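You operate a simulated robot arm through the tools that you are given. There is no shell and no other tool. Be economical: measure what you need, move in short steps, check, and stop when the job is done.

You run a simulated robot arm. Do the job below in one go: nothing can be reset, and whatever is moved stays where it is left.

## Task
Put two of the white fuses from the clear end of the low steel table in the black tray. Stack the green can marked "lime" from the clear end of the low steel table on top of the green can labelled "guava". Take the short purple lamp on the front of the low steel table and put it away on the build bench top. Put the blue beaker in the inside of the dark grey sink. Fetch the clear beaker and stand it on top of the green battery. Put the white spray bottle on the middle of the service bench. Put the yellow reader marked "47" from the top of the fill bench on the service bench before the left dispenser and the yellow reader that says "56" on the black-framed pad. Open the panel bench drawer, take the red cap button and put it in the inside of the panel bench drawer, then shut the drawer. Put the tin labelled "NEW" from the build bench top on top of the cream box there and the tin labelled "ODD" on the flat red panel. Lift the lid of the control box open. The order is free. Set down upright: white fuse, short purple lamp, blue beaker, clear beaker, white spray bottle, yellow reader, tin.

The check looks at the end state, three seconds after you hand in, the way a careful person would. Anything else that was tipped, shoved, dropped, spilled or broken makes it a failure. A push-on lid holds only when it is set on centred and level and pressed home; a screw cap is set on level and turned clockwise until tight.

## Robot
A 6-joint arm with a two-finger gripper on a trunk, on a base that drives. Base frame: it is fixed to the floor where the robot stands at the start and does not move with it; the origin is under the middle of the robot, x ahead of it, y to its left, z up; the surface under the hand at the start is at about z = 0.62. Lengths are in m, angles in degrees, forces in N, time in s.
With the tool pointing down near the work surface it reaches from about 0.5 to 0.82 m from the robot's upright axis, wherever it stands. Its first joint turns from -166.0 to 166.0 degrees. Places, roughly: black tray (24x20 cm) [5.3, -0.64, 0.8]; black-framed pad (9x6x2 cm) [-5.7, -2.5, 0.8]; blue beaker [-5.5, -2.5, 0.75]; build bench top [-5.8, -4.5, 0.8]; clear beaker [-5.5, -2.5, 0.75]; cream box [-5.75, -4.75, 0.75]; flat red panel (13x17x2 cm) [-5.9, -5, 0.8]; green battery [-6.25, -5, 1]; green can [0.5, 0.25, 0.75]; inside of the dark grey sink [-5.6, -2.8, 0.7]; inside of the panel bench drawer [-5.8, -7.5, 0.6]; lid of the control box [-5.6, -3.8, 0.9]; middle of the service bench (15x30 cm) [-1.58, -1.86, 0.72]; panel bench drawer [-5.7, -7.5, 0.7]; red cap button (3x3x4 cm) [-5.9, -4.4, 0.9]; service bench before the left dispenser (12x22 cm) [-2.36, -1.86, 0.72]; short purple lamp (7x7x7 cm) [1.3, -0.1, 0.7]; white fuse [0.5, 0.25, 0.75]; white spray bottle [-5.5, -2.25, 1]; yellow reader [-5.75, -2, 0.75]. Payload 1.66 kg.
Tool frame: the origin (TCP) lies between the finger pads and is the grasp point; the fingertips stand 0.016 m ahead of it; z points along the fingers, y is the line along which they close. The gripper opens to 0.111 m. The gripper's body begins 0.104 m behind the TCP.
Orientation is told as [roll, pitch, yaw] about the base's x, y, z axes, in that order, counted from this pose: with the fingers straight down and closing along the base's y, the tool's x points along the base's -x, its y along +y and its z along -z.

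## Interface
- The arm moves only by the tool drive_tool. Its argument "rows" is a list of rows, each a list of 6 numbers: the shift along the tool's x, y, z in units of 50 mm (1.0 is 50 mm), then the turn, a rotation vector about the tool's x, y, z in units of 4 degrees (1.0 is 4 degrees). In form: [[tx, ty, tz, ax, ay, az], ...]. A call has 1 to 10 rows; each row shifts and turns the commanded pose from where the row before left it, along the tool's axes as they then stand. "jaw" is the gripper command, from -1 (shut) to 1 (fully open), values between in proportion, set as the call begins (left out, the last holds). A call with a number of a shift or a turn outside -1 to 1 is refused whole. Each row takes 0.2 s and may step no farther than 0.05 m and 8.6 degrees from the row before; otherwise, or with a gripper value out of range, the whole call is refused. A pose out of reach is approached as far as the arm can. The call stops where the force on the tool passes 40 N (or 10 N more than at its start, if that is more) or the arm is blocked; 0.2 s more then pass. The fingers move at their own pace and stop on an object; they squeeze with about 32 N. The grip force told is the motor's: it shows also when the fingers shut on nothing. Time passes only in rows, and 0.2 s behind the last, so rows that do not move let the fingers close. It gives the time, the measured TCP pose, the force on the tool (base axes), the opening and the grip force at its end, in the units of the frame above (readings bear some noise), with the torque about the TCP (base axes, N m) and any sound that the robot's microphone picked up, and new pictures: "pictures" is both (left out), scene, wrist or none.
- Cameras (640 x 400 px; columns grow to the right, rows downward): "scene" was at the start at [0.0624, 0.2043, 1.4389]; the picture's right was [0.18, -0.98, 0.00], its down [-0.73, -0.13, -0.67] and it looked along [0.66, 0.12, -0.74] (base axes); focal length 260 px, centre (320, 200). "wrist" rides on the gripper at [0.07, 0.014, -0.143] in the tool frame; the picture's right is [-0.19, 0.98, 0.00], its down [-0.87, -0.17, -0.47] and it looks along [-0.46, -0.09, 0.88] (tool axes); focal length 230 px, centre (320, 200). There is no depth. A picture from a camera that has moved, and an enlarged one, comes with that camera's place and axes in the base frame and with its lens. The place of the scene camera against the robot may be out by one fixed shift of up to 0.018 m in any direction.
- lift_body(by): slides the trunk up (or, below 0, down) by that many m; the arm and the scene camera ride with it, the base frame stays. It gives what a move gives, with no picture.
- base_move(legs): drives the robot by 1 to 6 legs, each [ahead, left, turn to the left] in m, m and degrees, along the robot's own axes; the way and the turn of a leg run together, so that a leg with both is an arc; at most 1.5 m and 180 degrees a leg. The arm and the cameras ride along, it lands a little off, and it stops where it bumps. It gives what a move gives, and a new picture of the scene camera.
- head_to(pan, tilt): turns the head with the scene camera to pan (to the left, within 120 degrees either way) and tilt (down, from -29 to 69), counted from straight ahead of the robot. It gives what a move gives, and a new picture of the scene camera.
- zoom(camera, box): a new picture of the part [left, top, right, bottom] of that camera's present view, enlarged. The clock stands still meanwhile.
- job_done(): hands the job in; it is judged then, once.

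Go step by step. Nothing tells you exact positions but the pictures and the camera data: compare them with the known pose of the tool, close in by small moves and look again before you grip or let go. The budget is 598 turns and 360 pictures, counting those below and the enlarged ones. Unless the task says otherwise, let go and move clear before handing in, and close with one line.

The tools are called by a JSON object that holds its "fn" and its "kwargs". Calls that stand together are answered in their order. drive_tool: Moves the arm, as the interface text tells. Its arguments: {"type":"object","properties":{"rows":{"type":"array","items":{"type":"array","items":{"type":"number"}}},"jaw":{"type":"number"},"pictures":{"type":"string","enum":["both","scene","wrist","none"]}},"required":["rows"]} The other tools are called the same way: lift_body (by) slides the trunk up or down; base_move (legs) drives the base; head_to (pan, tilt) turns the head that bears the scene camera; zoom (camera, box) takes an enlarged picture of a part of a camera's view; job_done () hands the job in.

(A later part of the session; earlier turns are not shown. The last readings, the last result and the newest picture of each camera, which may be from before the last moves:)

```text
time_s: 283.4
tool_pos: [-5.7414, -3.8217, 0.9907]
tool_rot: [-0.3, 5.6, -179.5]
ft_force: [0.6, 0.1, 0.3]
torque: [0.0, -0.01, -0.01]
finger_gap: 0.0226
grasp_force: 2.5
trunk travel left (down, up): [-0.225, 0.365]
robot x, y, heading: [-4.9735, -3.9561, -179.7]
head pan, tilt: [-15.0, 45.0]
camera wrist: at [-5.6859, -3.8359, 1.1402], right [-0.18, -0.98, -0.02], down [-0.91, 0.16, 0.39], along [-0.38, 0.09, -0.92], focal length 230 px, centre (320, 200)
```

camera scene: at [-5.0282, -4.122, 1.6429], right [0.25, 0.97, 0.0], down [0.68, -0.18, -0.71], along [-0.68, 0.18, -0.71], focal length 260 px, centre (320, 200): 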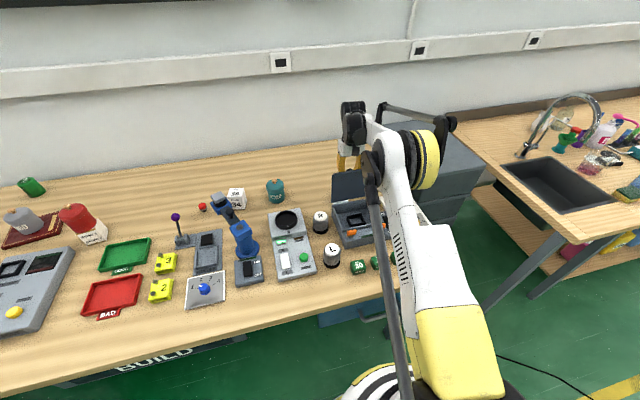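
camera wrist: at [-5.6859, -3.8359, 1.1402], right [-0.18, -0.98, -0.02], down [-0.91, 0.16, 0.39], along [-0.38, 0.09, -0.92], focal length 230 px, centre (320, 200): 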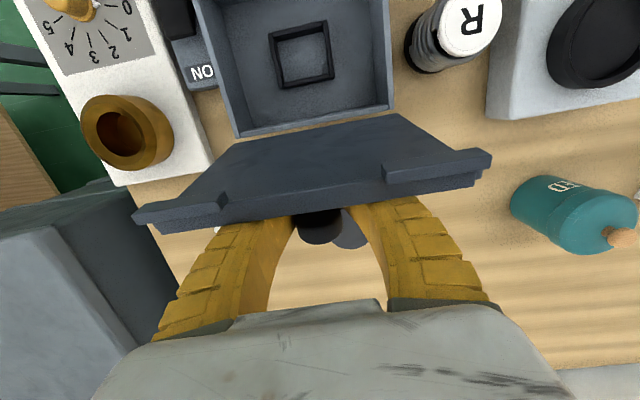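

{"fn": "drive_tool", "kwargs": {"rows": [[0.02, 0, -0.2, 0, 0, 0], [0.03, 0, -0.3, 0, 0, 0], [0.05, 0, -0.5, 0, 0, 0], [0.08, 0, -0.8, 0, 0, 0], [0.08, 0, -0.8, 0, 0, 0], [0, 0, 0, 0, 0, 0]], "pictures": "both"}}

{"fn": "zoom", "kwargs": {"camera": "scene", "box": [310, 130, 440, 250]}}

```text
time_s: 284.8
tool_pos: [-5.7402, -3.8214, 1.1219]
tool_rot: [-0.3, 5.6, -179.6]
ft_force: [0.7, 0.2, 0.1]
torque: [0.04, -0.01, 0.01]
finger_gap: 0.0224
grasp_force: 1.5
trunk travel left (down, up): [-0.225, 0.365]
robot x, y, heading: [-4.9755, -3.9534, -179.8]
head pan, tilt: [-15.0, 45.0]
camera scene: at [-5.0278, -4.1236, 1.6426], right [0.25, 0.97, 0.0], down [0.68, -0.18, -0.71], along [-0.68, 0.18, -0.71], focal length 260 px, centre (320, 200)
camera wrist: at [-5.6857, -3.8354, 1.2709], right [-0.18, -0.98, -0.02], down [-0.91, 0.16, 0.39], along [-0.38, 0.09, -0.92], focal length 230 px, centre (320, 200)
```

scene: 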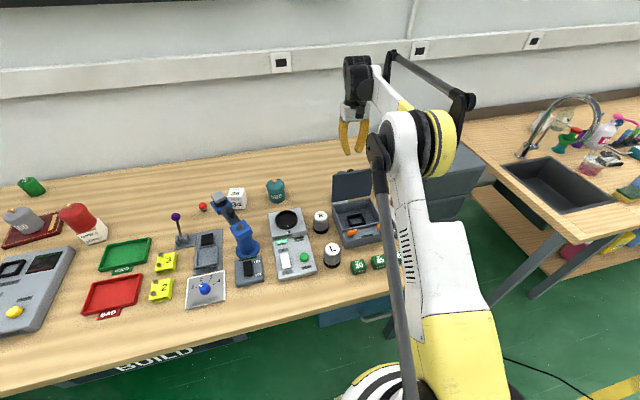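
wrist: 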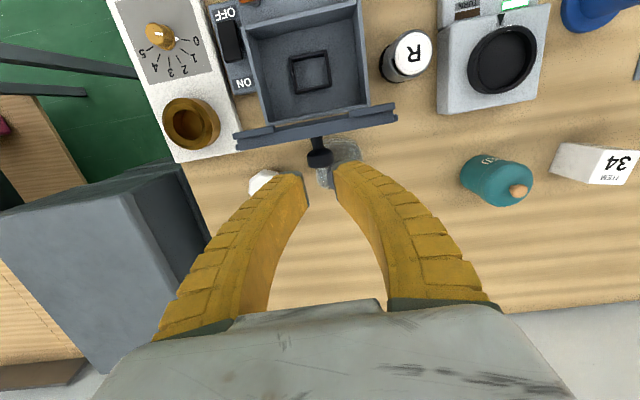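

```text
3.33 times, centred on (375, 190) of scene
camera zoom: at [-5.0278, -4.1236, 1.6426], right [0.25, 0.97, 0.0], down [0.68, -0.18, -0.71], along [-0.68, 0.18, -0.71], focal length 867 px, centre (137, 233)
```

zoom: 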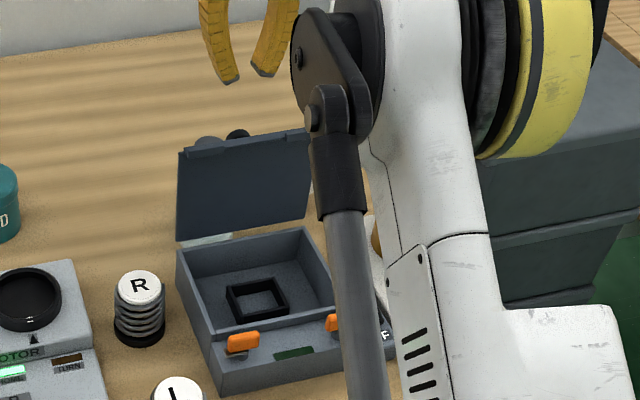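

The lid stays open. Next the fill bench: retracting and moving right.

{"fn": "drive_tool", "kwargs": {"rows": [[0.7, 0, -0.6, 0, -0.9, 0], [0.9, 0, 0, 0, -0.5, 0], [0.9, 0, 0, 0, 0, 0], [0.9, 0, 0, 0, 0, 0], [0.9, 0, 0, 0, 0, 0]], "pictures": "none"}}

{"fn": "base_move", "kwargs": {"legs": [[-0.2, 0, 0], [0, -1.45, 0]]}}

{"fn": "head_to", "kwargs": {"pan": 0, "tilt": 45}}

```text
time_s: 286.0
tool_pos: [-5.529, -3.8183, 1.1585]
tool_rot: [-0.3, 0.0, -179.5]
ft_force: [0.2, -0.6, 0.7]
torque: [-0.03, 0.05, -0.01]
finger_gap: 0.0225
grasp_force: 1.7
trunk travel left (down, up): [-0.225, 0.365]
robot x, y, heading: [-4.975, -3.9589, -179.8]
head pan, tilt: [-15.0, 45.0]
```

```text
time_s: 294.3
tool_pos: [-5.3293, -2.3871, 1.157]
tool_rot: [-0.2, 0.0, 180.0]
ft_force: [-0.4, 0.6, -0.9]
torque: [-0.01, 0.01, 0.03]
finger_gap: 0.0225
grasp_force: 1.7
trunk travel left (down, up): [-0.225, 0.365]
robot x, y, heading: [-4.7713, -2.5279, 179.7]
head pan, tilt: [-15.0, 45.0]
camera scene: at [-4.8285, -2.6969, 1.6427], right [0.26, 0.96, 0.0], down [0.68, -0.19, -0.71], along [-0.68, 0.19, -0.71], focal length 260 px, centre (320, 200)
```

scene: 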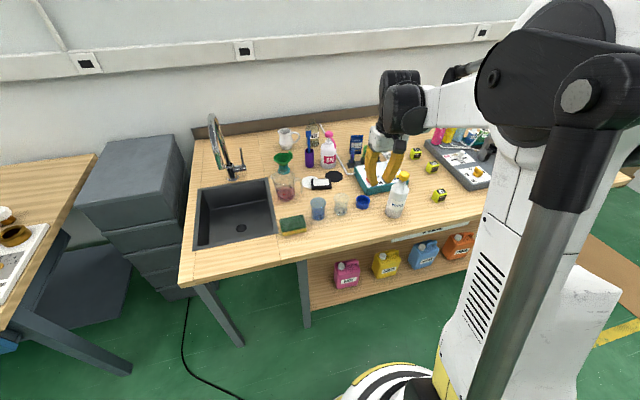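

```text
time_s: 295.1
tool_pos: [-5.3288, -2.387, 1.157]
tool_rot: [-0.3, 0.1, 179.9]
ft_force: [-0.4, 0.1, 0.7]
torque: [0.01, 0.01, -0.02]
finger_gap: 0.0225
grasp_force: 2.3
trunk travel left (down, up): [-0.225, 0.365]
robot x, y, heading: [-4.7731, -2.5321, 179.9]
head pan, tilt: [0.0, 45.0]
camera scene: at [-4.8314, -2.7181, 1.6426], right [0.01, 1.0, 0.0], down [0.71, 0.0, -0.71], along [-0.71, 0.0, -0.71], focal length 260 px, centre (320, 200)
```

scene: 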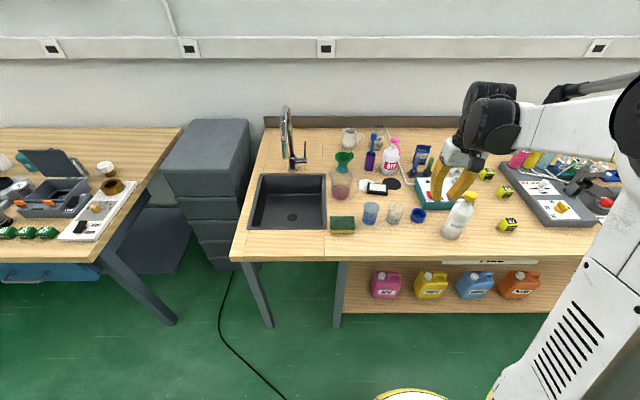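

{"fn": "zoom", "kwargs": {"camera": "scene", "box": [320, 130, 440, 250]}}

{"fn": "zoom", "kwargs": {"camera": "scene", "box": [410, 130, 640, 260]}}

```text
3.33 times, centred on (380, 190) of scene
camera zoom: at [-4.8314, -2.7181, 1.6426], right [0.01, 1.0, 0.0], down [0.71, 0.0, -0.71], along [-0.71, 0.0, -0.71], focal length 867 px, centre (120, 233)
```

zoom: 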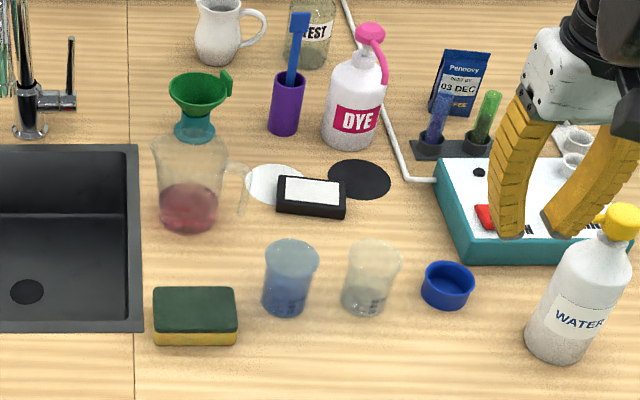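

```text
2.78 times, centred on (525, 195) of scene
camera zoom: at [-4.8314, -2.7181, 1.6426], right [0.01, 1.0, 0.0], down [0.71, 0.0, -0.71], along [-0.71, 0.0, -0.71], focal length 723 px, centre (-250, 214)
```

zoom: 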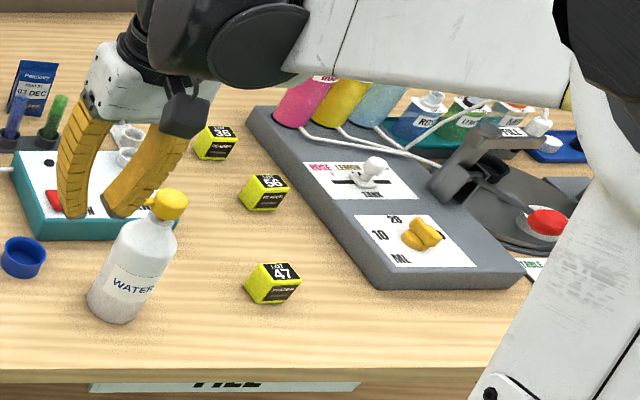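

Layout: pad (-5.70,-2.46), reader 56 (-5.66,-1.90), reader 47 (-5.48,-1.98), spray bottle WATER (-5.45,-2.21). I'll start with reader 56 and move the base closer.

{"fn": "base_move", "kwargs": {"legs": [[0, -0.38, 0], [0.21, 0, 0]]}}

{"fn": "drive_tool", "kwargs": {"rows": [[-0.3, 0, 0.4, 0, 0, 0]], "jaw": 0.7, "pictures": "wrist"}}

```text
time_s: 298.7
tool_pos: [-5.5308, -1.9988, 1.1568]
tool_rot: [-0.4, 0.1, 179.5]
ft_force: [-0.6, 0.3, 0.4]
torque: [0.0, -0.04, 0.04]
finger_gap: 0.0226
grasp_force: 2.3
trunk travel left (down, up): [-0.225, 0.365]
robot x, y, heading: [-4.9779, -2.1426, 179.2]
head pan, tilt: [0.0, 45.0]
camera scene: at [-5.0362, -2.3332, 1.6426], right [0.01, 1.0, 0.0], down [0.71, -0.01, -0.71], along [-0.71, 0.01, -0.71], focal length 260 px, centre (320, 200)
```

scene: 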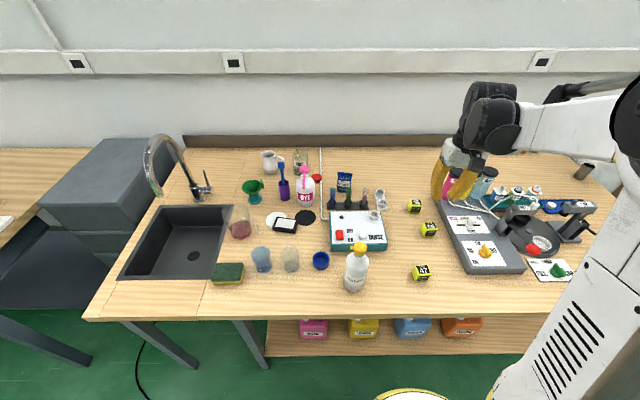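

```text
time_s: 299.1
tool_pos: [-5.5467, -1.9976, 1.1368]
tool_rot: [-0.3, 0.0, 179.6]
ft_force: [-0.2, 0.5, 0.2]
torque: [0.01, -0.03, 0.0]
finger_gap: 0.0954
grasp_force: 0.3
trunk travel left (down, up): [-0.225, 0.365]
robot x, y, heading: [-4.9762, -2.1472, 179.4]
head pan, tilt: [0.0, 45.0]
camera wrist: at [-5.4779, -2.0129, 1.2802], right [-0.2, -0.98, 0.0], down [-0.86, 0.17, 0.47], along [-0.46, 0.1, -0.88], focal length 230 px, centre (320, 200)
```

wrist: 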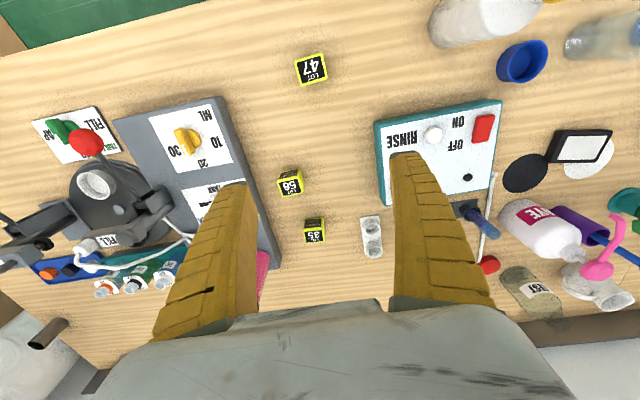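

{"fn": "drive_tool", "kwargs": {"rows": [[-0.65, -0.51, 0.6, 0, 0, 0], [-0.65, -0.51, 0.5, 0, 0, 0], [-0.66, -0.52, 0.5, 0, 0, 0], [0, 0, 0.9, 0, 0, 0], [0, 0, 0, 0, 0, 0]], "jaw": 0.27, "pictures": "none"}}

{"fn": "zoom", "kwargs": {"camera": "wrist", "box": [200, 60, 440, 210]}}

```text
refused: row 1 steps farther than a row can; nothing moved
```

```text
2.67 times, centred on (320, 135) of wrist
camera zoom: at [-5.4779, -2.0129, 1.2802], right [-0.2, -0.98, 0.0], down [-0.86, 0.17, 0.47], along [-0.46, 0.1, -0.88], focal length 614 px, centre (320, 373)
```

zoom: 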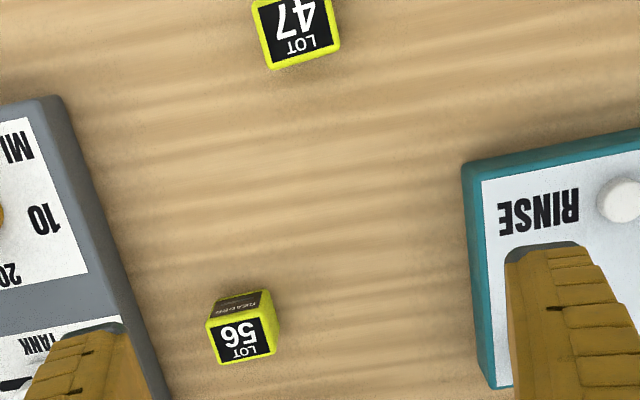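

{"fn": "drive_tool", "kwargs": {"rows": [[-0.65, -0.51, 0.4, 0, 0, 0], [-0.65, -0.51, 0.4, 0, 0, 0], [-0.66, -0.52, 0.4, 0, 0, 0], [0, 0, 0.9, 0, 0, 0], [0, 0, 0.4, 0, 0, 0], [0, 0, 0, 0, 0, 0]], "jaw": 0.27, "pictures": "none"}}

{"fn": "zoom", "kwargs": {"camera": "wrist", "box": [200, 60, 440, 210]}}

```text
time_s: 300.5
tool_pos: [-5.6431, -1.9182, 1.0132]
tool_rot: [-0.3, -0.1, 179.5]
ft_force: [0.8, 0.2, 0.1]
torque: [0.0, 0.01, 0.01]
finger_gap: 0.0717
grasp_force: 1.2
trunk travel left (down, up): [-0.225, 0.365]
robot x, y, heading: [-4.9753, -2.146, 179.5]
head pan, tilt: [0.0, 45.0]
```

```text
2.67 times, centred on (320, 135) of wrist
camera zoom: at [-5.5733, -1.9346, 1.1567], right [-0.2, -0.98, 0.0], down [-0.86, 0.17, 0.47], along [-0.46, 0.1, -0.88], focal length 614 px, centre (320, 373)
```

zoom: 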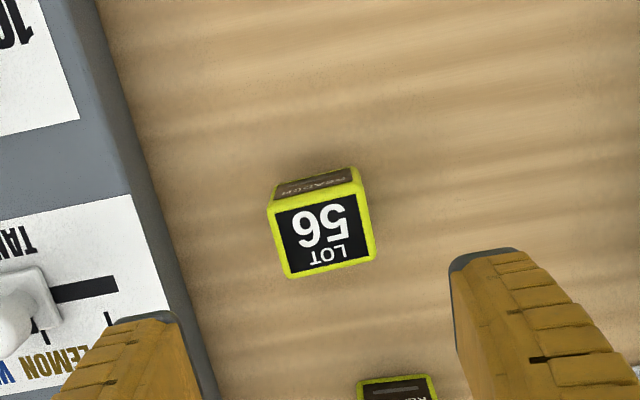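

{"fn": "drive_tool", "kwargs": {"rows": [[-0.17, 0.03, 0.76, 0, 0, 0], [0, 0, 0.76, 0, 0, 0], [0, 0, 0.76, 0, 0, 0], [0, 0, 0.76, 0, 0, 0], [0, 0, 0, 0, 0, 0]], "pictures": "wrist"}}

```text
time_s: 301.7
tool_pos: [-5.6513, -1.9198, 0.8608]
tool_rot: [-0.4, 0.0, 179.5]
ft_force: [-0.2, -0.4, -0.4]
torque: [0.03, 0.01, 0.03]
finger_gap: 0.072
grasp_force: 1.4
trunk travel left (down, up): [-0.225, 0.365]
robot x, y, heading: [-4.9725, -2.1448, 179.4]
head pan, tilt: [0.0, 45.0]
camera wrist: at [-5.5815, -1.9357, 1.0049], right [-0.2, -0.98, 0.0], down [-0.86, 0.17, 0.47], along [-0.46, 0.1, -0.88], focal length 230 px, centre (320, 200)
```

wrist: 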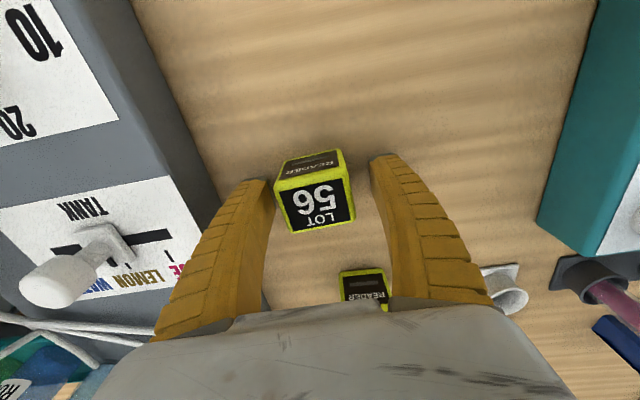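

{"fn": "drive_tool", "kwargs": {"rows": [[0, 0, 0.06, 0, 0, 0], [0, 0, 0, 0, 0, 0], [0, 0, 0, 0, 0, 0]], "jaw": -1, "pictures": "none"}}

{"fn": "drive_tool", "kwargs": {"rows": [[0, 0, -0.5, 0, 0, 0], [0, 0, -0.9, 0, 0, 0], [0, 0, -0.9, 0, 0, 0], [0, 0, -0.9, 0, 0, 0], [0, 0, -0.9, 0, 0, 0], [0, 0, -0.5, 0, 0, 0], [0.5, 0.5, 0, 0, 0, 0], [0.5, 0.8, 0, 0, 0, 0], [0, 0.9, 0, 0, 0, 0]], "pictures": "wrist"}}

```text
time_s: 302.5
tool_pos: [-5.6514, -1.921, 0.8601]
tool_rot: [-0.4, -0.1, 179.5]
ft_force: [-5.7, 3.7, 19.0]
torque: [0.05, -0.08, 0.1]
finger_gap: 0.0425
grasp_force: 31.7
trunk travel left (down, up): [-0.225, 0.365]
robot x, y, heading: [-4.9747, -2.1447, 179.5]
head pan, tilt: [0.0, 45.0]
```

```text
time_s: 304.5
tool_pos: [-5.6011, -2.0329, 1.0867]
tool_rot: [-0.3, 0.0, 179.6]
ft_force: [0.1, -0.1, -0.3]
torque: [0.06, -0.01, -0.02]
finger_gap: 0.039
grasp_force: 31.8
trunk travel left (down, up): [-0.225, 0.365]
robot x, y, heading: [-4.9778, -2.1449, 179.3]
head pan, tilt: [0.0, 45.0]
camera wrist: at [-5.5323, -2.0483, 1.2307], right [-0.2, -0.98, -0.01], down [-0.86, 0.17, 0.47], along [-0.46, 0.1, -0.88], focal length 230 px, centre (320, 200)
```

wrist: 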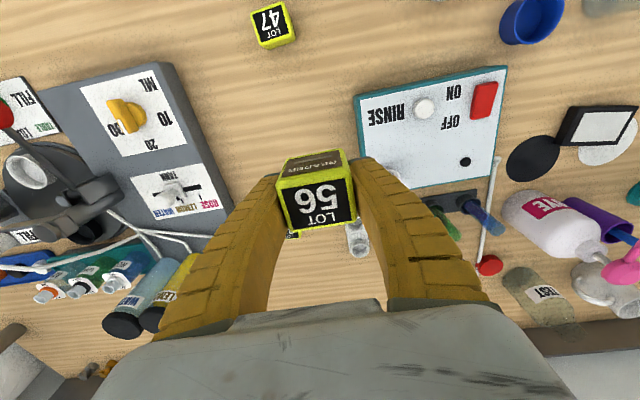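

{"fn": "drive_tool", "kwargs": {"rows": [[0, 0.95, 0, 0, 0, 0], [0, 0.95, 0, 0, 0, 0], [0, 0.95, 0, 0, 0, 0], [0, 0.95, 0, 0, 0, 0], [0, 0.95, 0, 0, 0, 0], [0, 0.95, 0, 0, 0, 0], [0, 0.95, 0, 0, 0, 0], [0, 0.95, 0, 0, 0, 0], [0, 0, 0, 0, 0, 0]], "pictures": "wrist"}}

```text
time_s: 306.5
tool_pos: [-5.6043, -2.4109, 1.0861]
tool_rot: [-0.3, 0.0, 179.5]
ft_force: [0.0, 0.5, -1.5]
torque: [0.01, 0.02, 0.02]
finger_gap: 0.0389
grasp_force: 32.1
trunk travel left (down, up): [-0.225, 0.365]
robot x, y, heading: [-4.979, -2.1437, 179.6]
head pan, tilt: [0.0, 45.0]
camera wrist: at [-5.5357, -2.4267, 1.23], right [-0.2, -0.98, 0.0], down [-0.86, 0.17, 0.47], along [-0.46, 0.1, -0.88], focal length 230 px, centre (320, 200)
```

wrist: 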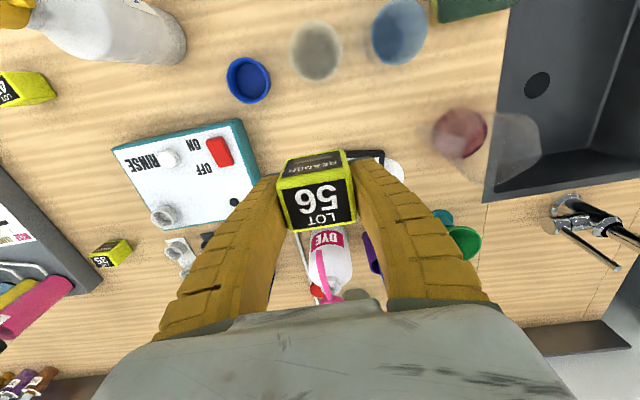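

{"fn": "drive_tool", "kwargs": {"rows": [[0.4, 0.5, 0, 0, 0, 0], [0.4, 0.5, 0.0, 0, 0, 0], [0, 0, 0.7, 0, 0, 0], [0, 0, 0, 0, 0, 0]], "pictures": "wrist"}}

```text
time_s: 307.5
tool_pos: [-5.5636, -2.462, 1.0518]
tool_rot: [-0.4, 0.0, 179.5]
ft_force: [0.0, 0.6, -1.7]
torque: [0.01, 0.03, -0.02]
finger_gap: 0.039
grasp_force: 31.9
trunk travel left (down, up): [-0.225, 0.365]
robot x, y, heading: [-4.9747, -2.1426, 179.4]
head pan, tilt: [0.0, 45.0]
camera wrist: at [-5.4948, -2.4771, 1.1948], right [-0.2, -0.98, 0.0], down [-0.86, 0.17, 0.47], along [-0.46, 0.1, -0.88], focal length 230 px, centre (320, 200)
```

wrist: 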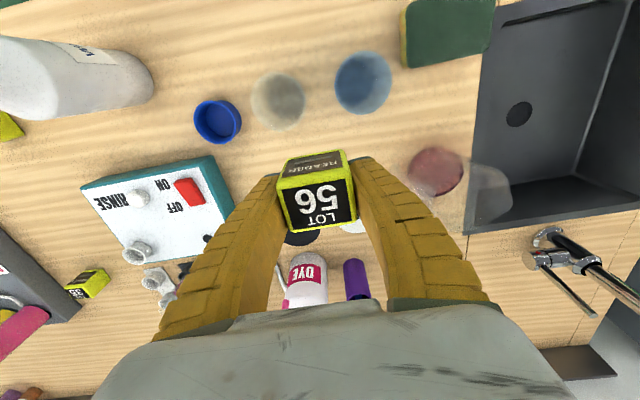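

{"fn": "drive_tool", "kwargs": {"rows": [[-0.9, 0, 0, 0, 0, 0], [-0.9, 0.02, 0, 0, 0, 0], [-0.45, 0, 0.8, 0, 0, 0], [0, 0, 0.5, 0, 0, 0], [0, 0, 0, 0, 0, 0]], "pictures": "scene"}}

{"fn": "zoom", "kwargs": {"camera": "scene", "box": [240, 170, 340, 250]}}

```text
time_s: 308.7
tool_pos: [-5.6781, -2.4599, 0.9842]
tool_rot: [-0.3, 0.0, 179.5]
ft_force: [-0.5, 0.2, -0.2]
torque: [-0.07, -0.02, 0.01]
finger_gap: 0.039
grasp_force: 31.5
trunk travel left (down, up): [-0.225, 0.365]
robot x, y, heading: [-4.9759, -2.1462, 179.4]
head pan, tilt: [0.0, 45.0]
camera scene: at [-5.035, -2.3332, 1.6427], right [0.01, 1.0, 0.0], down [0.71, -0.01, -0.71], along [-0.71, 0.01, -0.71], focal length 260 px, centre (320, 200)
```

scene: 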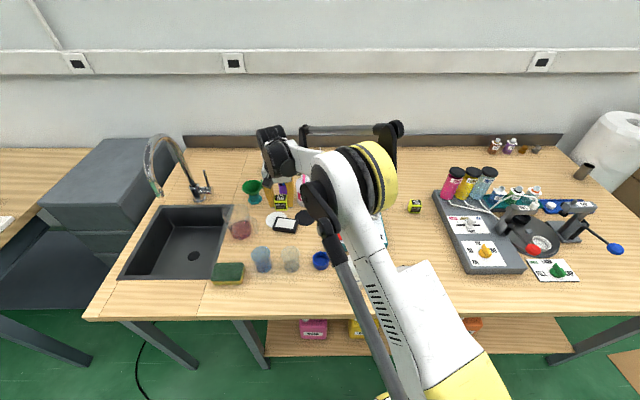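

```text
5.00 times, centred on (290, 210) of scene
camera zoom: at [-5.035, -2.3332, 1.6427], right [0.01, 1.0, 0.0], down [0.71, -0.01, -0.71], along [-0.71, 0.01, -0.71], focal length 1300 px, centre (470, 150)
```

zoom: 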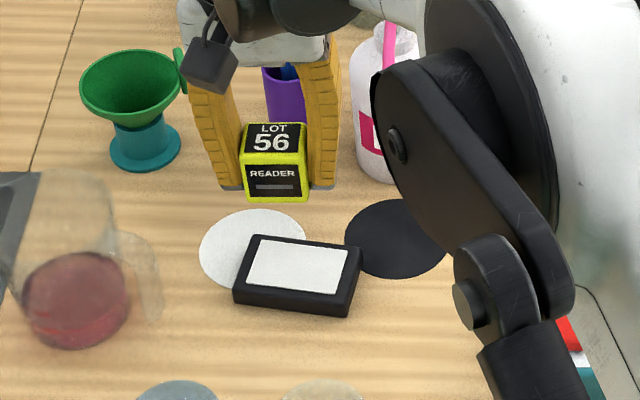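

{"fn": "drive_tool", "kwargs": {"rows": [[-0.3, -0.1, 0, 0, 0, 0], [0, 0, 0.8, 0, 0, 0], [0, 0, 0.75, 0, 0, 0], [0, 0, 0, 0, 0, 0]], "pictures": "none"}}

{"fn": "zoom", "kwargs": {"camera": "scene", "box": [240, 170, 340, 250]}}

```text
time_s: 309.7
tool_pos: [-5.6929, -2.4562, 0.9046]
tool_rot: [-0.2, -0.1, 179.5]
ft_force: [0.2, -0.3, -0.9]
torque: [-0.02, 0.02, 0.01]
finger_gap: 0.0386
grasp_force: 32.2
trunk travel left (down, up): [-0.225, 0.365]
robot x, y, heading: [-4.9745, -2.1424, 179.3]
head pan, tilt: [0.0, 45.0]
```

```text
5.00 times, centred on (290, 210) of scene
camera zoom: at [-5.035, -2.3332, 1.6427], right [0.01, 1.0, 0.0], down [0.71, -0.01, -0.71], along [-0.71, 0.01, -0.71], focal length 1300 px, centre (470, 150)
```

zoom: 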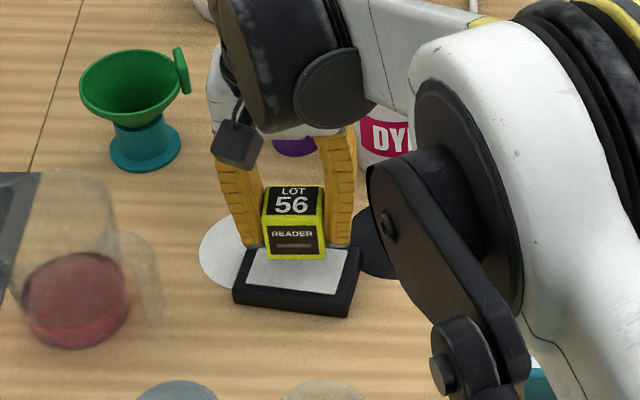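

{"fn": "drive_tool", "kwargs": {"rows": [[0.12, 0, 0.2, 0, 0, 0], [0, 0, 0.12, 0, 0, 0], [0, 0, 0.06, 0, 0, 0], [0, 0, 0.06, 0, 0, 0], [0, 0, 0, 0, 0, 0]], "pictures": "none"}}

```text
time_s: 310.9
tool_pos: [-5.6877, -2.4562, 0.8853]
tool_rot: [-0.3, -0.1, 179.5]
ft_force: [-0.2, -0.5, -1.4]
torque: [-0.02, -0.02, 0.01]
finger_gap: 0.0388
grasp_force: 31.8
trunk travel left (down, up): [-0.225, 0.365]
robot x, y, heading: [-4.9746, -2.1419, 179.3]
head pan, tilt: [0.0, 45.0]
```

{"fn": "drive_tool", "kwargs": {"rows": [[0, 0, 0.06, 0, 0, 0], [0, 0, 0.06, 0, 0, 0], [0, 0, 0, 0, 0, 0]], "pictures": "none"}}

```text
time_s: 311.7
tool_pos: [-5.6878, -2.4567, 0.8812]
tool_rot: [-0.3, 0.0, 179.5]
ft_force: [-2.2, -1.4, 8.2]
torque: [-0.02, -0.06, -0.04]
finger_gap: 0.0397
grasp_force: 32.4
trunk travel left (down, up): [-0.225, 0.365]
robot x, y, heading: [-4.9757, -2.1431, 179.5]
head pan, tilt: [0.0, 45.0]
```

{"fn": "drive_tool", "kwargs": {"rows": [[0, 0, 0, 0, 0, 0], [0, 0, 0, 0, 0, 0]], "jaw": 0.15, "pictures": "none"}}

{"fn": "drive_tool", "kwargs": {"rows": [[0, 0, -0.5, 0, 0, 0], [0, 0, -0.9, 0, 0, 0], [0, 0, -0.9, 0, 0, 0], [0, 0, -0.9, 0, 0, 0], [0, 0, -0.9, 0, 0, 0], [0, 0, 0, 0, 0, 0]], "pictures": "both"}}

{"fn": "zoom", "kwargs": {"camera": "scene", "box": [240, 170, 340, 250]}}

```text
time_s: 312.3
tool_pos: [-5.6867, -2.4557, 0.8812]
tool_rot: [-0.3, 0.0, 179.5]
ft_force: [0.5, -0.6, 0.9]
torque: [0.02, -0.01, 0.01]
finger_gap: 0.0656
grasp_force: 1.2
trunk travel left (down, up): [-0.225, 0.365]
robot x, y, heading: [-4.9796, -2.1427, 179.6]
head pan, tilt: [0.0, 45.0]
```

```text
time_s: 313.7
tool_pos: [-5.6888, -2.4568, 1.0865]
tool_rot: [-0.4, -0.1, 179.6]
ft_force: [0.3, 0.1, 0.2]
torque: [-0.01, 0.02, -0.01]
finger_gap: 0.0657
grasp_force: 1.4
trunk travel left (down, up): [-0.225, 0.365]
robot x, y, heading: [-4.9784, -2.1447, 179.4]
head pan, tilt: [0.0, 45.0]
camera scene: at [-5.0352, -2.3333, 1.6426], right [0.01, 1.0, 0.0], down [0.71, -0.01, -0.71], along [-0.71, 0.01, -0.71], focal length 260 px, centre (320, 200)
camera wrist: at [-5.6197, -2.472, 1.2285], right [-0.2, -0.98, 0.0], down [-0.86, 0.17, 0.47], along [-0.46, 0.1, -0.88], focal length 230 px, centre (320, 200)
```

scene: 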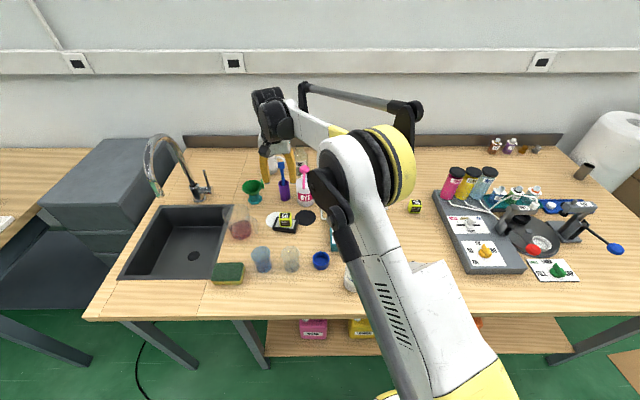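
wrist: 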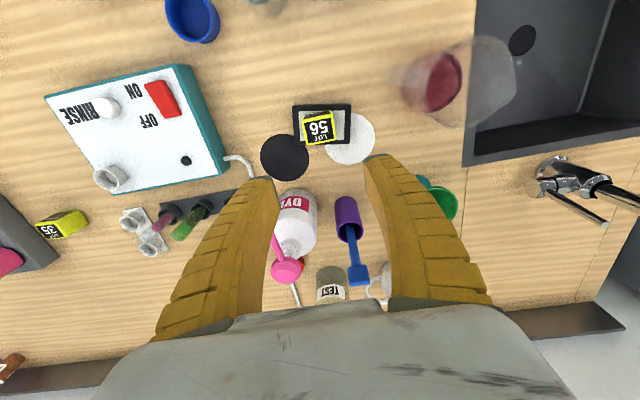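

```text
5.00 times, centred on (290, 210) of scene
camera zoom: at [-5.0352, -2.3333, 1.6426], right [0.01, 1.0, 0.0], down [0.71, -0.01, -0.71], along [-0.71, 0.01, -0.71], focal length 1300 px, centre (470, 150)
```

zoom: 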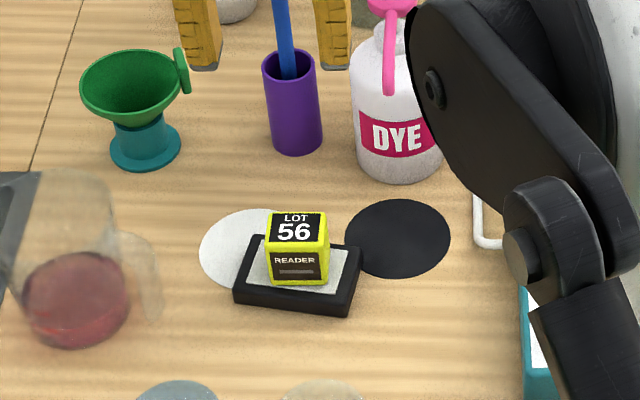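

Reader 56 sits upright on the pad. Next the blue beaker: moving above it.

{"fn": "drive_tool", "kwargs": {"rows": [[0.95, 0, 0, 0, 0, 0], [0.95, 0, 0, 0, 0, 0], [0.95, 0.3, 0, 0, 0, 0], [0.9, 0.3, 0, 0, 0, 0], [0, 0.4, 0.3, 0, 0, 0], [0, 0, 0, 0, 0, 0]], "jaw": 1, "pictures": "wrist"}}

{"fn": "zoom", "kwargs": {"camera": "scene", "box": [200, 190, 340, 300]}}

```text
time_s: 315.1
tool_pos: [-5.5016, -2.5081, 1.0713]
tool_rot: [-0.3, 0.0, 179.4]
ft_force: [0.3, 0.0, -0.5]
torque: [-0.04, 0.0, 0.0]
finger_gap: 0.111
grasp_force: 0.0
trunk travel left (down, up): [-0.225, 0.365]
robot x, y, heading: [-4.9737, -2.146, 179.3]
head pan, tilt: [0.0, 45.0]
camera wrist: at [-5.432, -2.5241, 1.2143], right [-0.2, -0.98, 0.0], down [-0.86, 0.17, 0.47], along [-0.46, 0.1, -0.88], focal length 230 px, centre (320, 200)
```

wrist: 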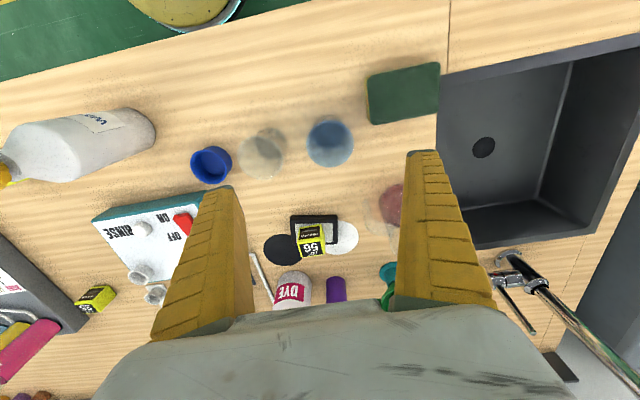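

```text
3.64 times, centred on (270, 245) of scene
camera zoom: at [-5.0347, -2.3329, 1.6427], right [0.01, 1.0, 0.0], down [0.71, -0.01, -0.71], along [-0.71, 0.01, -0.71], focal length 945 px, centre (502, 36)
```

zoom: 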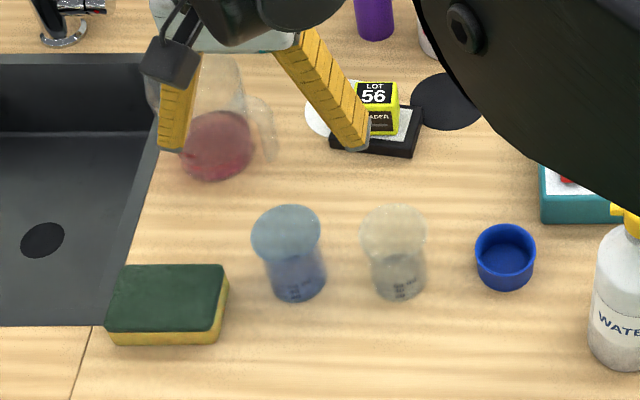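

{"fn": "drive_tool", "kwargs": {"rows": [[-0.2, 0.28, 0, 0, 0, 0.95], [0, 0, 0, 0, 0, 0.95], [0, 0, 0, 0, 0, 0.95], [0, 0, 0, 0, 0, 0.95], [0, 0, 0, 0, 0, 0.95], [0, 0, 0, 0, 0, 0.95], [0, 0, 0, 0, 0, 0.95], [0, 0, 0, 0, 0, 0.95], [0, 0, 0.9, 0, 0, 0], [0, 0, 0.4, 0, 0, 0]], "jaw": 0.65, "pictures": "wrist"}}

```text
time_s: 317.3
tool_pos: [-5.5111, -2.522, 1.0059]
tool_rot: [-0.2, -0.1, 149.1]
ft_force: [0.8, 0.6, 0.4]
torque: [0.0, -0.01, 0.01]
finger_gap: 0.0921
grasp_force: 1.1
trunk travel left (down, up): [-0.225, 0.365]
robot x, y, heading: [-4.9783, -2.1456, 179.5]
head pan, tilt: [0.0, 45.0]
camera wrist: at [-5.4576, -2.5705, 1.149], right [-0.67, -0.74, 0.0], down [-0.66, 0.59, 0.47], along [-0.35, 0.32, -0.88], focal length 230 px, centre (320, 200)
```

wrist: 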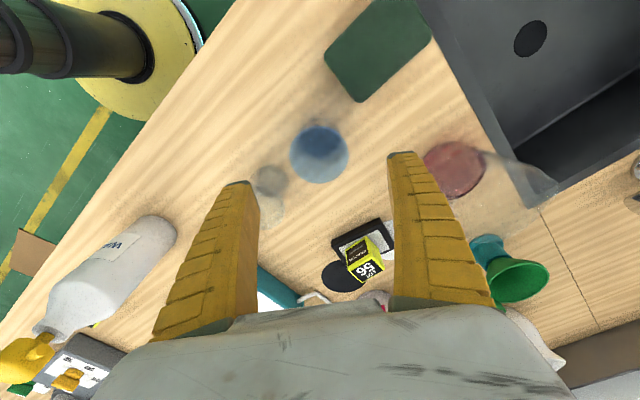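

{"fn": "drive_tool", "kwargs": {"rows": [[0, 0, 0, 0, 0, 0.95], [0, 0, 0, 0, 0, 0.95], [0, 0, 0, 0, 0, 0.95], [0, 0, 0, 0, 0, 0.95], [0, 0, 0, 0, 0, 0.95], [0, 0, 0, 0, 0, 0.95], [0, 0, 0, 0, 0, 0.95], [0, 0, 0, 0, 0, 0.95], [0, 0, 0, 0, 0, 0]], "pictures": "wrist"}}

{"fn": "zoom", "kwargs": {"camera": "wrist", "box": [220, 80, 420, 220]}}

```text
time_s: 319.3
tool_pos: [-5.5107, -2.5226, 1.0053]
tool_rot: [-0.1, -0.2, 118.7]
ft_force: [0.2, -0.7, -1.2]
torque: [-0.03, -0.01, -0.01]
finger_gap: 0.0927
grasp_force: 0.3
trunk travel left (down, up): [-0.225, 0.365]
robot x, y, heading: [-4.9775, -2.1439, 179.5]
head pan, tilt: [0.0, 45.0]
camera wrist: at [-5.4894, -2.5913, 1.1482], right [-0.95, -0.3, 0.0], down [-0.27, 0.84, 0.48], along [-0.14, 0.45, -0.88], focal length 230 px, centre (320, 200)
```

wrist: 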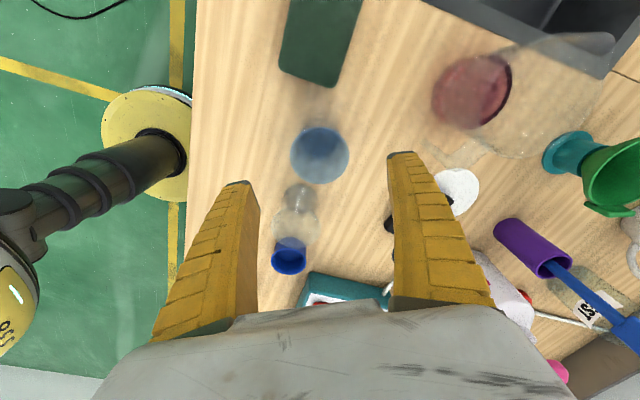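

```text
2.86 times, centred on (320, 150) of wrist
camera zoom: at [-5.4894, -2.5913, 1.1482], right [-0.95, -0.3, 0.0], down [-0.27, 0.84, 0.48], along [-0.14, 0.45, -0.88], focal length 657 px, centre (320, 343)
```

zoom: 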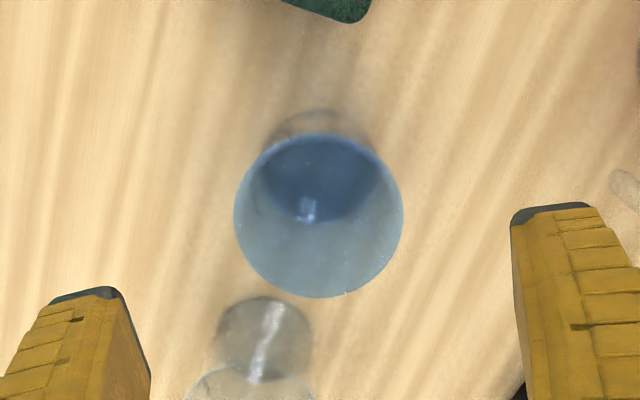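

{"fn": "drive_tool", "kwargs": {"rows": [[0, 0, 0.85, 0, 0, 0], [0, 0, 0.85, 0, 0, 0], [0, 0, 0.85, 0, 0, 0], [0, 0, 0, 0, 0, 0]], "pictures": "wrist"}}

```text
time_s: 320.3
tool_pos: [-5.5102, -2.5192, 0.878]
tool_rot: [-0.1, -0.2, 118.7]
ft_force: [0.1, 1.0, -0.1]
torque: [-0.01, 0.03, 0.05]
finger_gap: 0.0924
grasp_force: 0.0
trunk travel left (down, up): [-0.225, 0.365]
robot x, y, heading: [-4.976, -2.1443, 179.1]
head pan, tilt: [0.0, 45.0]
camera wrist: at [-5.4892, -2.5883, 1.0213], right [-0.95, -0.31, 0.0], down [-0.27, 0.84, 0.48], along [-0.14, 0.45, -0.88], focal length 230 px, centre (320, 200)
```

wrist: 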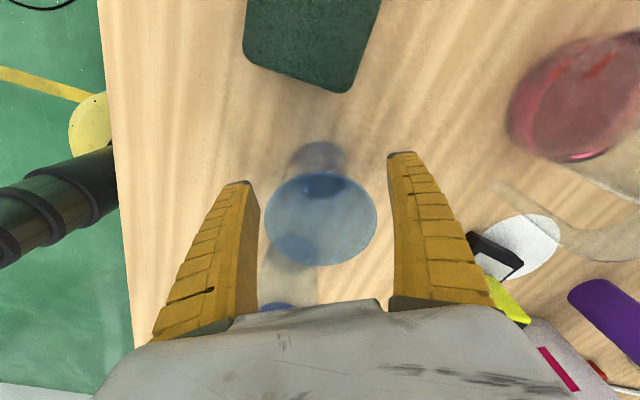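

Centred well. Closing on it and lifting.

{"fn": "drive_tool", "kwargs": {"rows": [[0, 0, 0, 0, 0, 0], [0, 0, 0, 0, 0, 0], [0, 0, 0, 0, 0, 0]], "jaw": -1, "pictures": "none"}}

{"fn": "drive_tool", "kwargs": {"rows": [[0, 0, -0.4, 0, 0, 0], [0, 0, -0.8, 0, 0, 0], [0, 0, -0.8, 0, 0, 0], [0, 0, -0.8, 0, 0, 0], [0, 0, 0, 0, 0, 0]], "pictures": "both"}}

```text
time_s: 321.1
tool_pos: [-5.5112, -2.5188, 0.8784]
tool_rot: [0.0, -0.2, 118.7]
ft_force: [0.5, 0.1, 0.0]
torque: [0.03, -0.01, -0.01]
finger_gap: 0.0515
grasp_force: 32.3
trunk travel left (down, up): [-0.225, 0.365]
robot x, y, heading: [-4.976, -2.1465, 179.4]
head pan, tilt: [0.0, 45.0]
```

```text
time_s: 322.3
tool_pos: [-5.5112, -2.5216, 1.0153]
tool_rot: [-0.1, -0.2, 118.6]
ft_force: [-0.3, -0.3, 0.1]
torque: [0.02, -0.02, 0.0]
finger_gap: 0.0512
grasp_force: 32.1
trunk travel left (down, up): [-0.225, 0.365]
robot x, y, heading: [-4.9751, -2.1414, 179.3]
head pan, tilt: [0.0, 45.0]
camera scene: at [-5.0352, -2.3334, 1.6426], right [0.01, 1.0, 0.0], down [0.71, -0.01, -0.71], along [-0.71, 0.01, -0.71], focal length 260 px, centre (320, 200)
camera wrist: at [-5.4892, -2.5897, 1.1585], right [-0.95, -0.31, 0.0], down [-0.27, 0.84, 0.48], along [-0.14, 0.45, -0.88], focal length 230 px, centre (320, 200)
```

scene: 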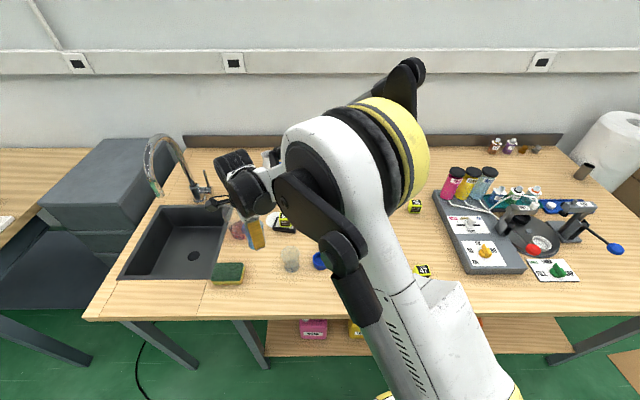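
wrist: 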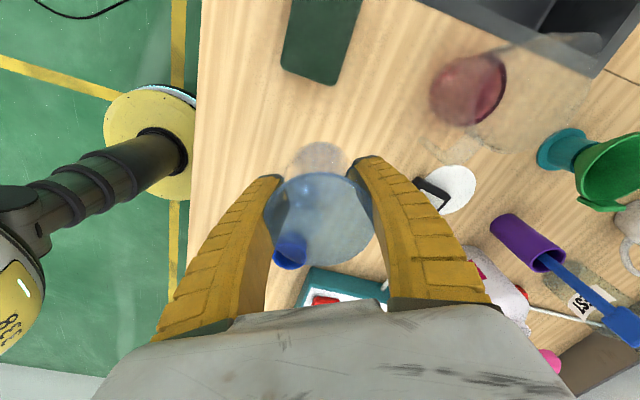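

{"fn": "zoom", "kwargs": {"camera": "scene", "box": [100, 120, 280, 300]}}

```text
2.22 times, centred on (190, 210) of scene
camera zoom: at [-5.0352, -2.3334, 1.6426], right [0.01, 1.0, 0.0], down [0.71, -0.01, -0.71], along [-0.71, 0.01, -0.71], focal length 578 px, centre (609, 178)
```

zoom: 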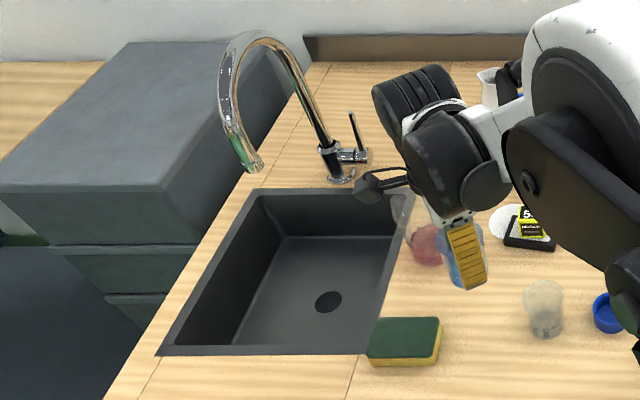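

{"fn": "drive_tool", "kwargs": {"rows": [[0, 0, -0.7, 0, 0, 0]], "pictures": "none"}}

{"fn": "base_move", "kwargs": {"legs": [[0, 0.22, 0.5]]}}

{"fn": "drive_tool", "kwargs": {"rows": [[0, 0, 0, 0, 0, 0]], "pictures": "wrist"}}

```text
time_s: 322.7
tool_pos: [-5.5104, -2.5206, 1.0509]
tool_rot: [0.0, -0.1, 118.6]
ft_force: [0.5, 0.6, 0.5]
torque: [0.0, 0.0, 0.0]
finger_gap: 0.0512
grasp_force: 32.0
trunk travel left (down, up): [-0.225, 0.365]
robot x, y, heading: [-4.9737, -2.1467, 179.7]
head pan, tilt: [0.0, 45.0]
```

```text
time_s: 324.4
tool_pos: [-5.5091, -2.7449, 1.0494]
tool_rot: [-0.2, -0.3, 119.2]
ft_force: [0.0, 0.2, 0.4]
torque: [0.07, -0.01, 0.02]
finger_gap: 0.0509
grasp_force: 32.5
trunk travel left (down, up): [-0.225, 0.365]
robot x, y, heading: [-4.9778, -2.3625, 180.0]
head pan, tilt: [0.0, 45.0]
camera scene: at [-5.0349, -2.5531, 1.6425], right [0.0, 1.0, 0.0], down [0.71, 0.0, -0.71], along [-0.71, 0.0, -0.71], focal length 260 px, centre (320, 200)
```

scene: 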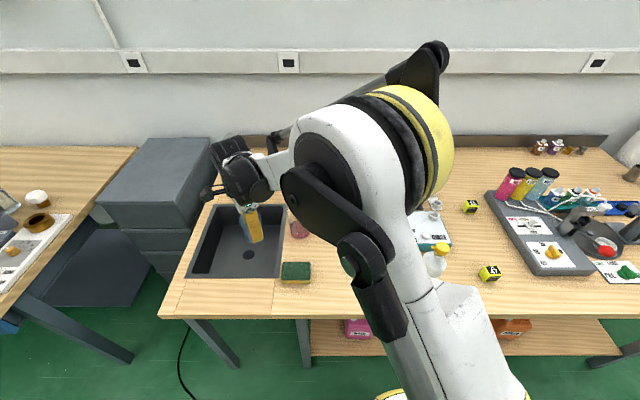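

```text
time_s: 324.8
tool_pos: [-5.5096, -2.7436, 1.0503]
tool_rot: [-0.1, -0.2, 119.3]
ft_force: [0.4, 0.3, -0.6]
torque: [0.06, 0.04, 0.01]
finger_gap: 0.0514
grasp_force: 31.7
trunk travel left (down, up): [-0.225, 0.365]
robot x, y, heading: [-4.9769, -2.363, 179.8]
head pan, tilt: [0.0, 45.0]
camera wrist: at [-5.4868, -2.8125, 1.1934], right [-0.95, -0.31, 0.0], down [-0.28, 0.83, 0.48], along [-0.15, 0.45, -0.88], focal length 230 px, centre (320, 200)
```

wrist: 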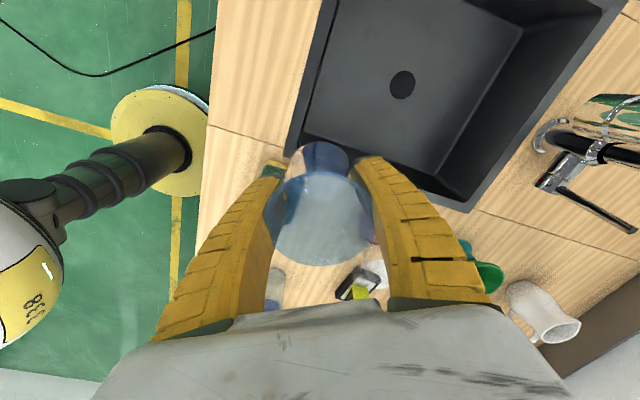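

{"fn": "drive_tool", "kwargs": {"rows": [[0.03, 0.6, 0, 0, 0, 0], [0.02, 0.58, 0, 0, 0, 0], [0, 0, 0.9, 0, 0, 0], [0, 0, 0.9, 0, 0, 0], [0, 0, 0, 0, 0, 0]], "pictures": "both"}}

{"fn": "zoom", "kwargs": {"camera": "scene", "box": [170, 120, 330, 300]}}

```text
time_s: 326.0
tool_pos: [-5.5579, -2.7735, 0.9612]
tool_rot: [-0.1, -0.2, 119.2]
ft_force: [-0.5, -0.6, -0.4]
torque: [0.0, -0.01, 0.03]
finger_gap: 0.0511
grasp_force: 31.9
trunk travel left (down, up): [-0.225, 0.365]
robot x, y, heading: [-4.9789, -2.3611, 179.7]
head pan, tilt: [0.0, 45.0]
camera scene: at [-5.0347, -2.5519, 1.6427], right [0.0, 1.0, 0.0], down [0.71, 0.0, -0.71], along [-0.71, 0.0, -0.71], focal length 260 px, centre (320, 200)
camera wrist: at [-5.5359, -2.8427, 1.1038], right [-0.95, -0.31, 0.0], down [-0.28, 0.83, 0.48], along [-0.15, 0.45, -0.88], focal length 230 px, centre (320, 200)
```

scene: 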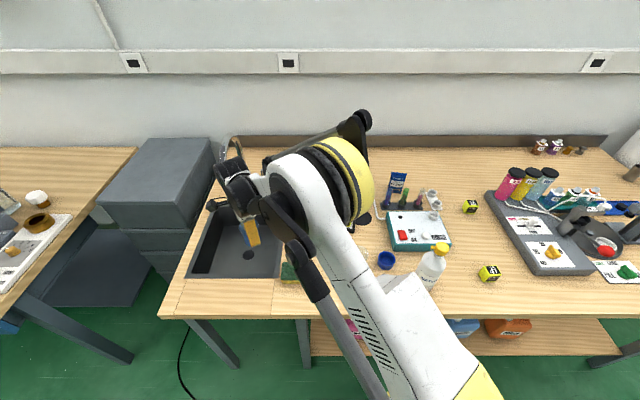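
wrist: 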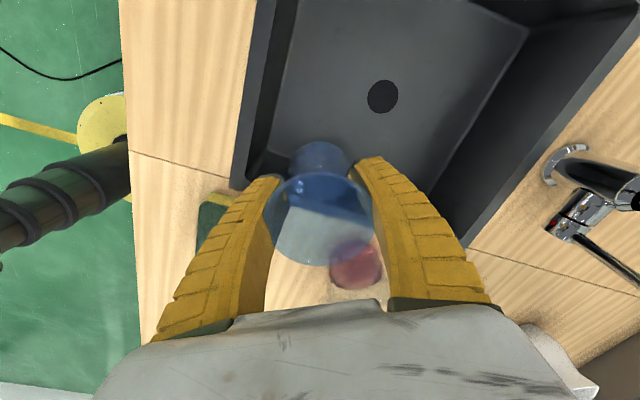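

```text
2.22 times, centred on (250, 210) of scene
camera zoom: at [-5.0347, -2.5519, 1.6427], right [0.0, 1.0, 0.0], down [0.71, 0.0, -0.71], along [-0.71, 0.0, -0.71], focal length 578 px, centre (476, 178)
```

zoom: 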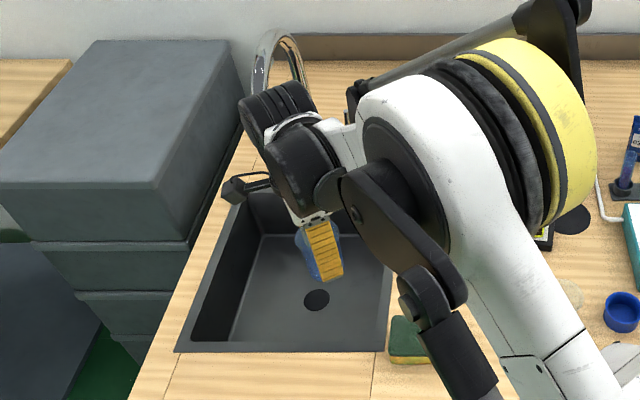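

{"fn": "drive_tool", "kwargs": {"rows": [[0, 0, 0.8, 0, 0, 0], [0, 0, 0.8, 0, 0, 0], [0, 0, 0, 0, 0, 0]], "pictures": "none"}}

{"fn": "zoom", "kwargs": {"camera": "scene", "box": [170, 120, 330, 300]}}

```text
time_s: 326.8
tool_pos: [-5.5585, -2.7729, 0.8792]
tool_rot: [-0.1, -0.3, 119.1]
ft_force: [-0.3, 0.6, -0.2]
torque: [0.02, 0.0, 0.0]
finger_gap: 0.0512
grasp_force: 32.6
trunk travel left (down, up): [-0.225, 0.365]
robot x, y, heading: [-4.9744, -2.3637, 180.0]
head pan, tilt: [0.0, 45.0]
```

```text
2.22 times, centred on (250, 210) of scene
camera zoom: at [-5.0347, -2.5519, 1.6427], right [0.0, 1.0, 0.0], down [0.71, 0.0, -0.71], along [-0.71, 0.0, -0.71], focal length 578 px, centre (476, 178)
```

zoom: 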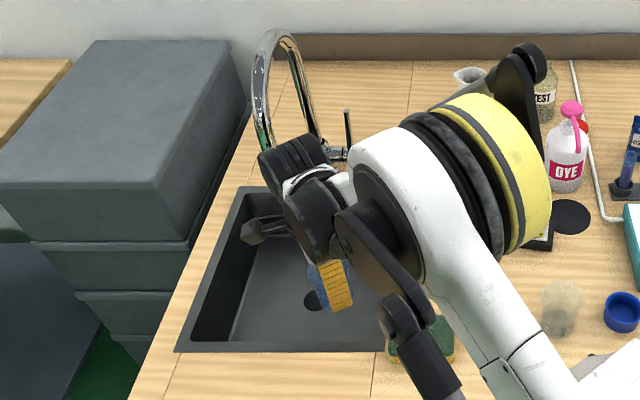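

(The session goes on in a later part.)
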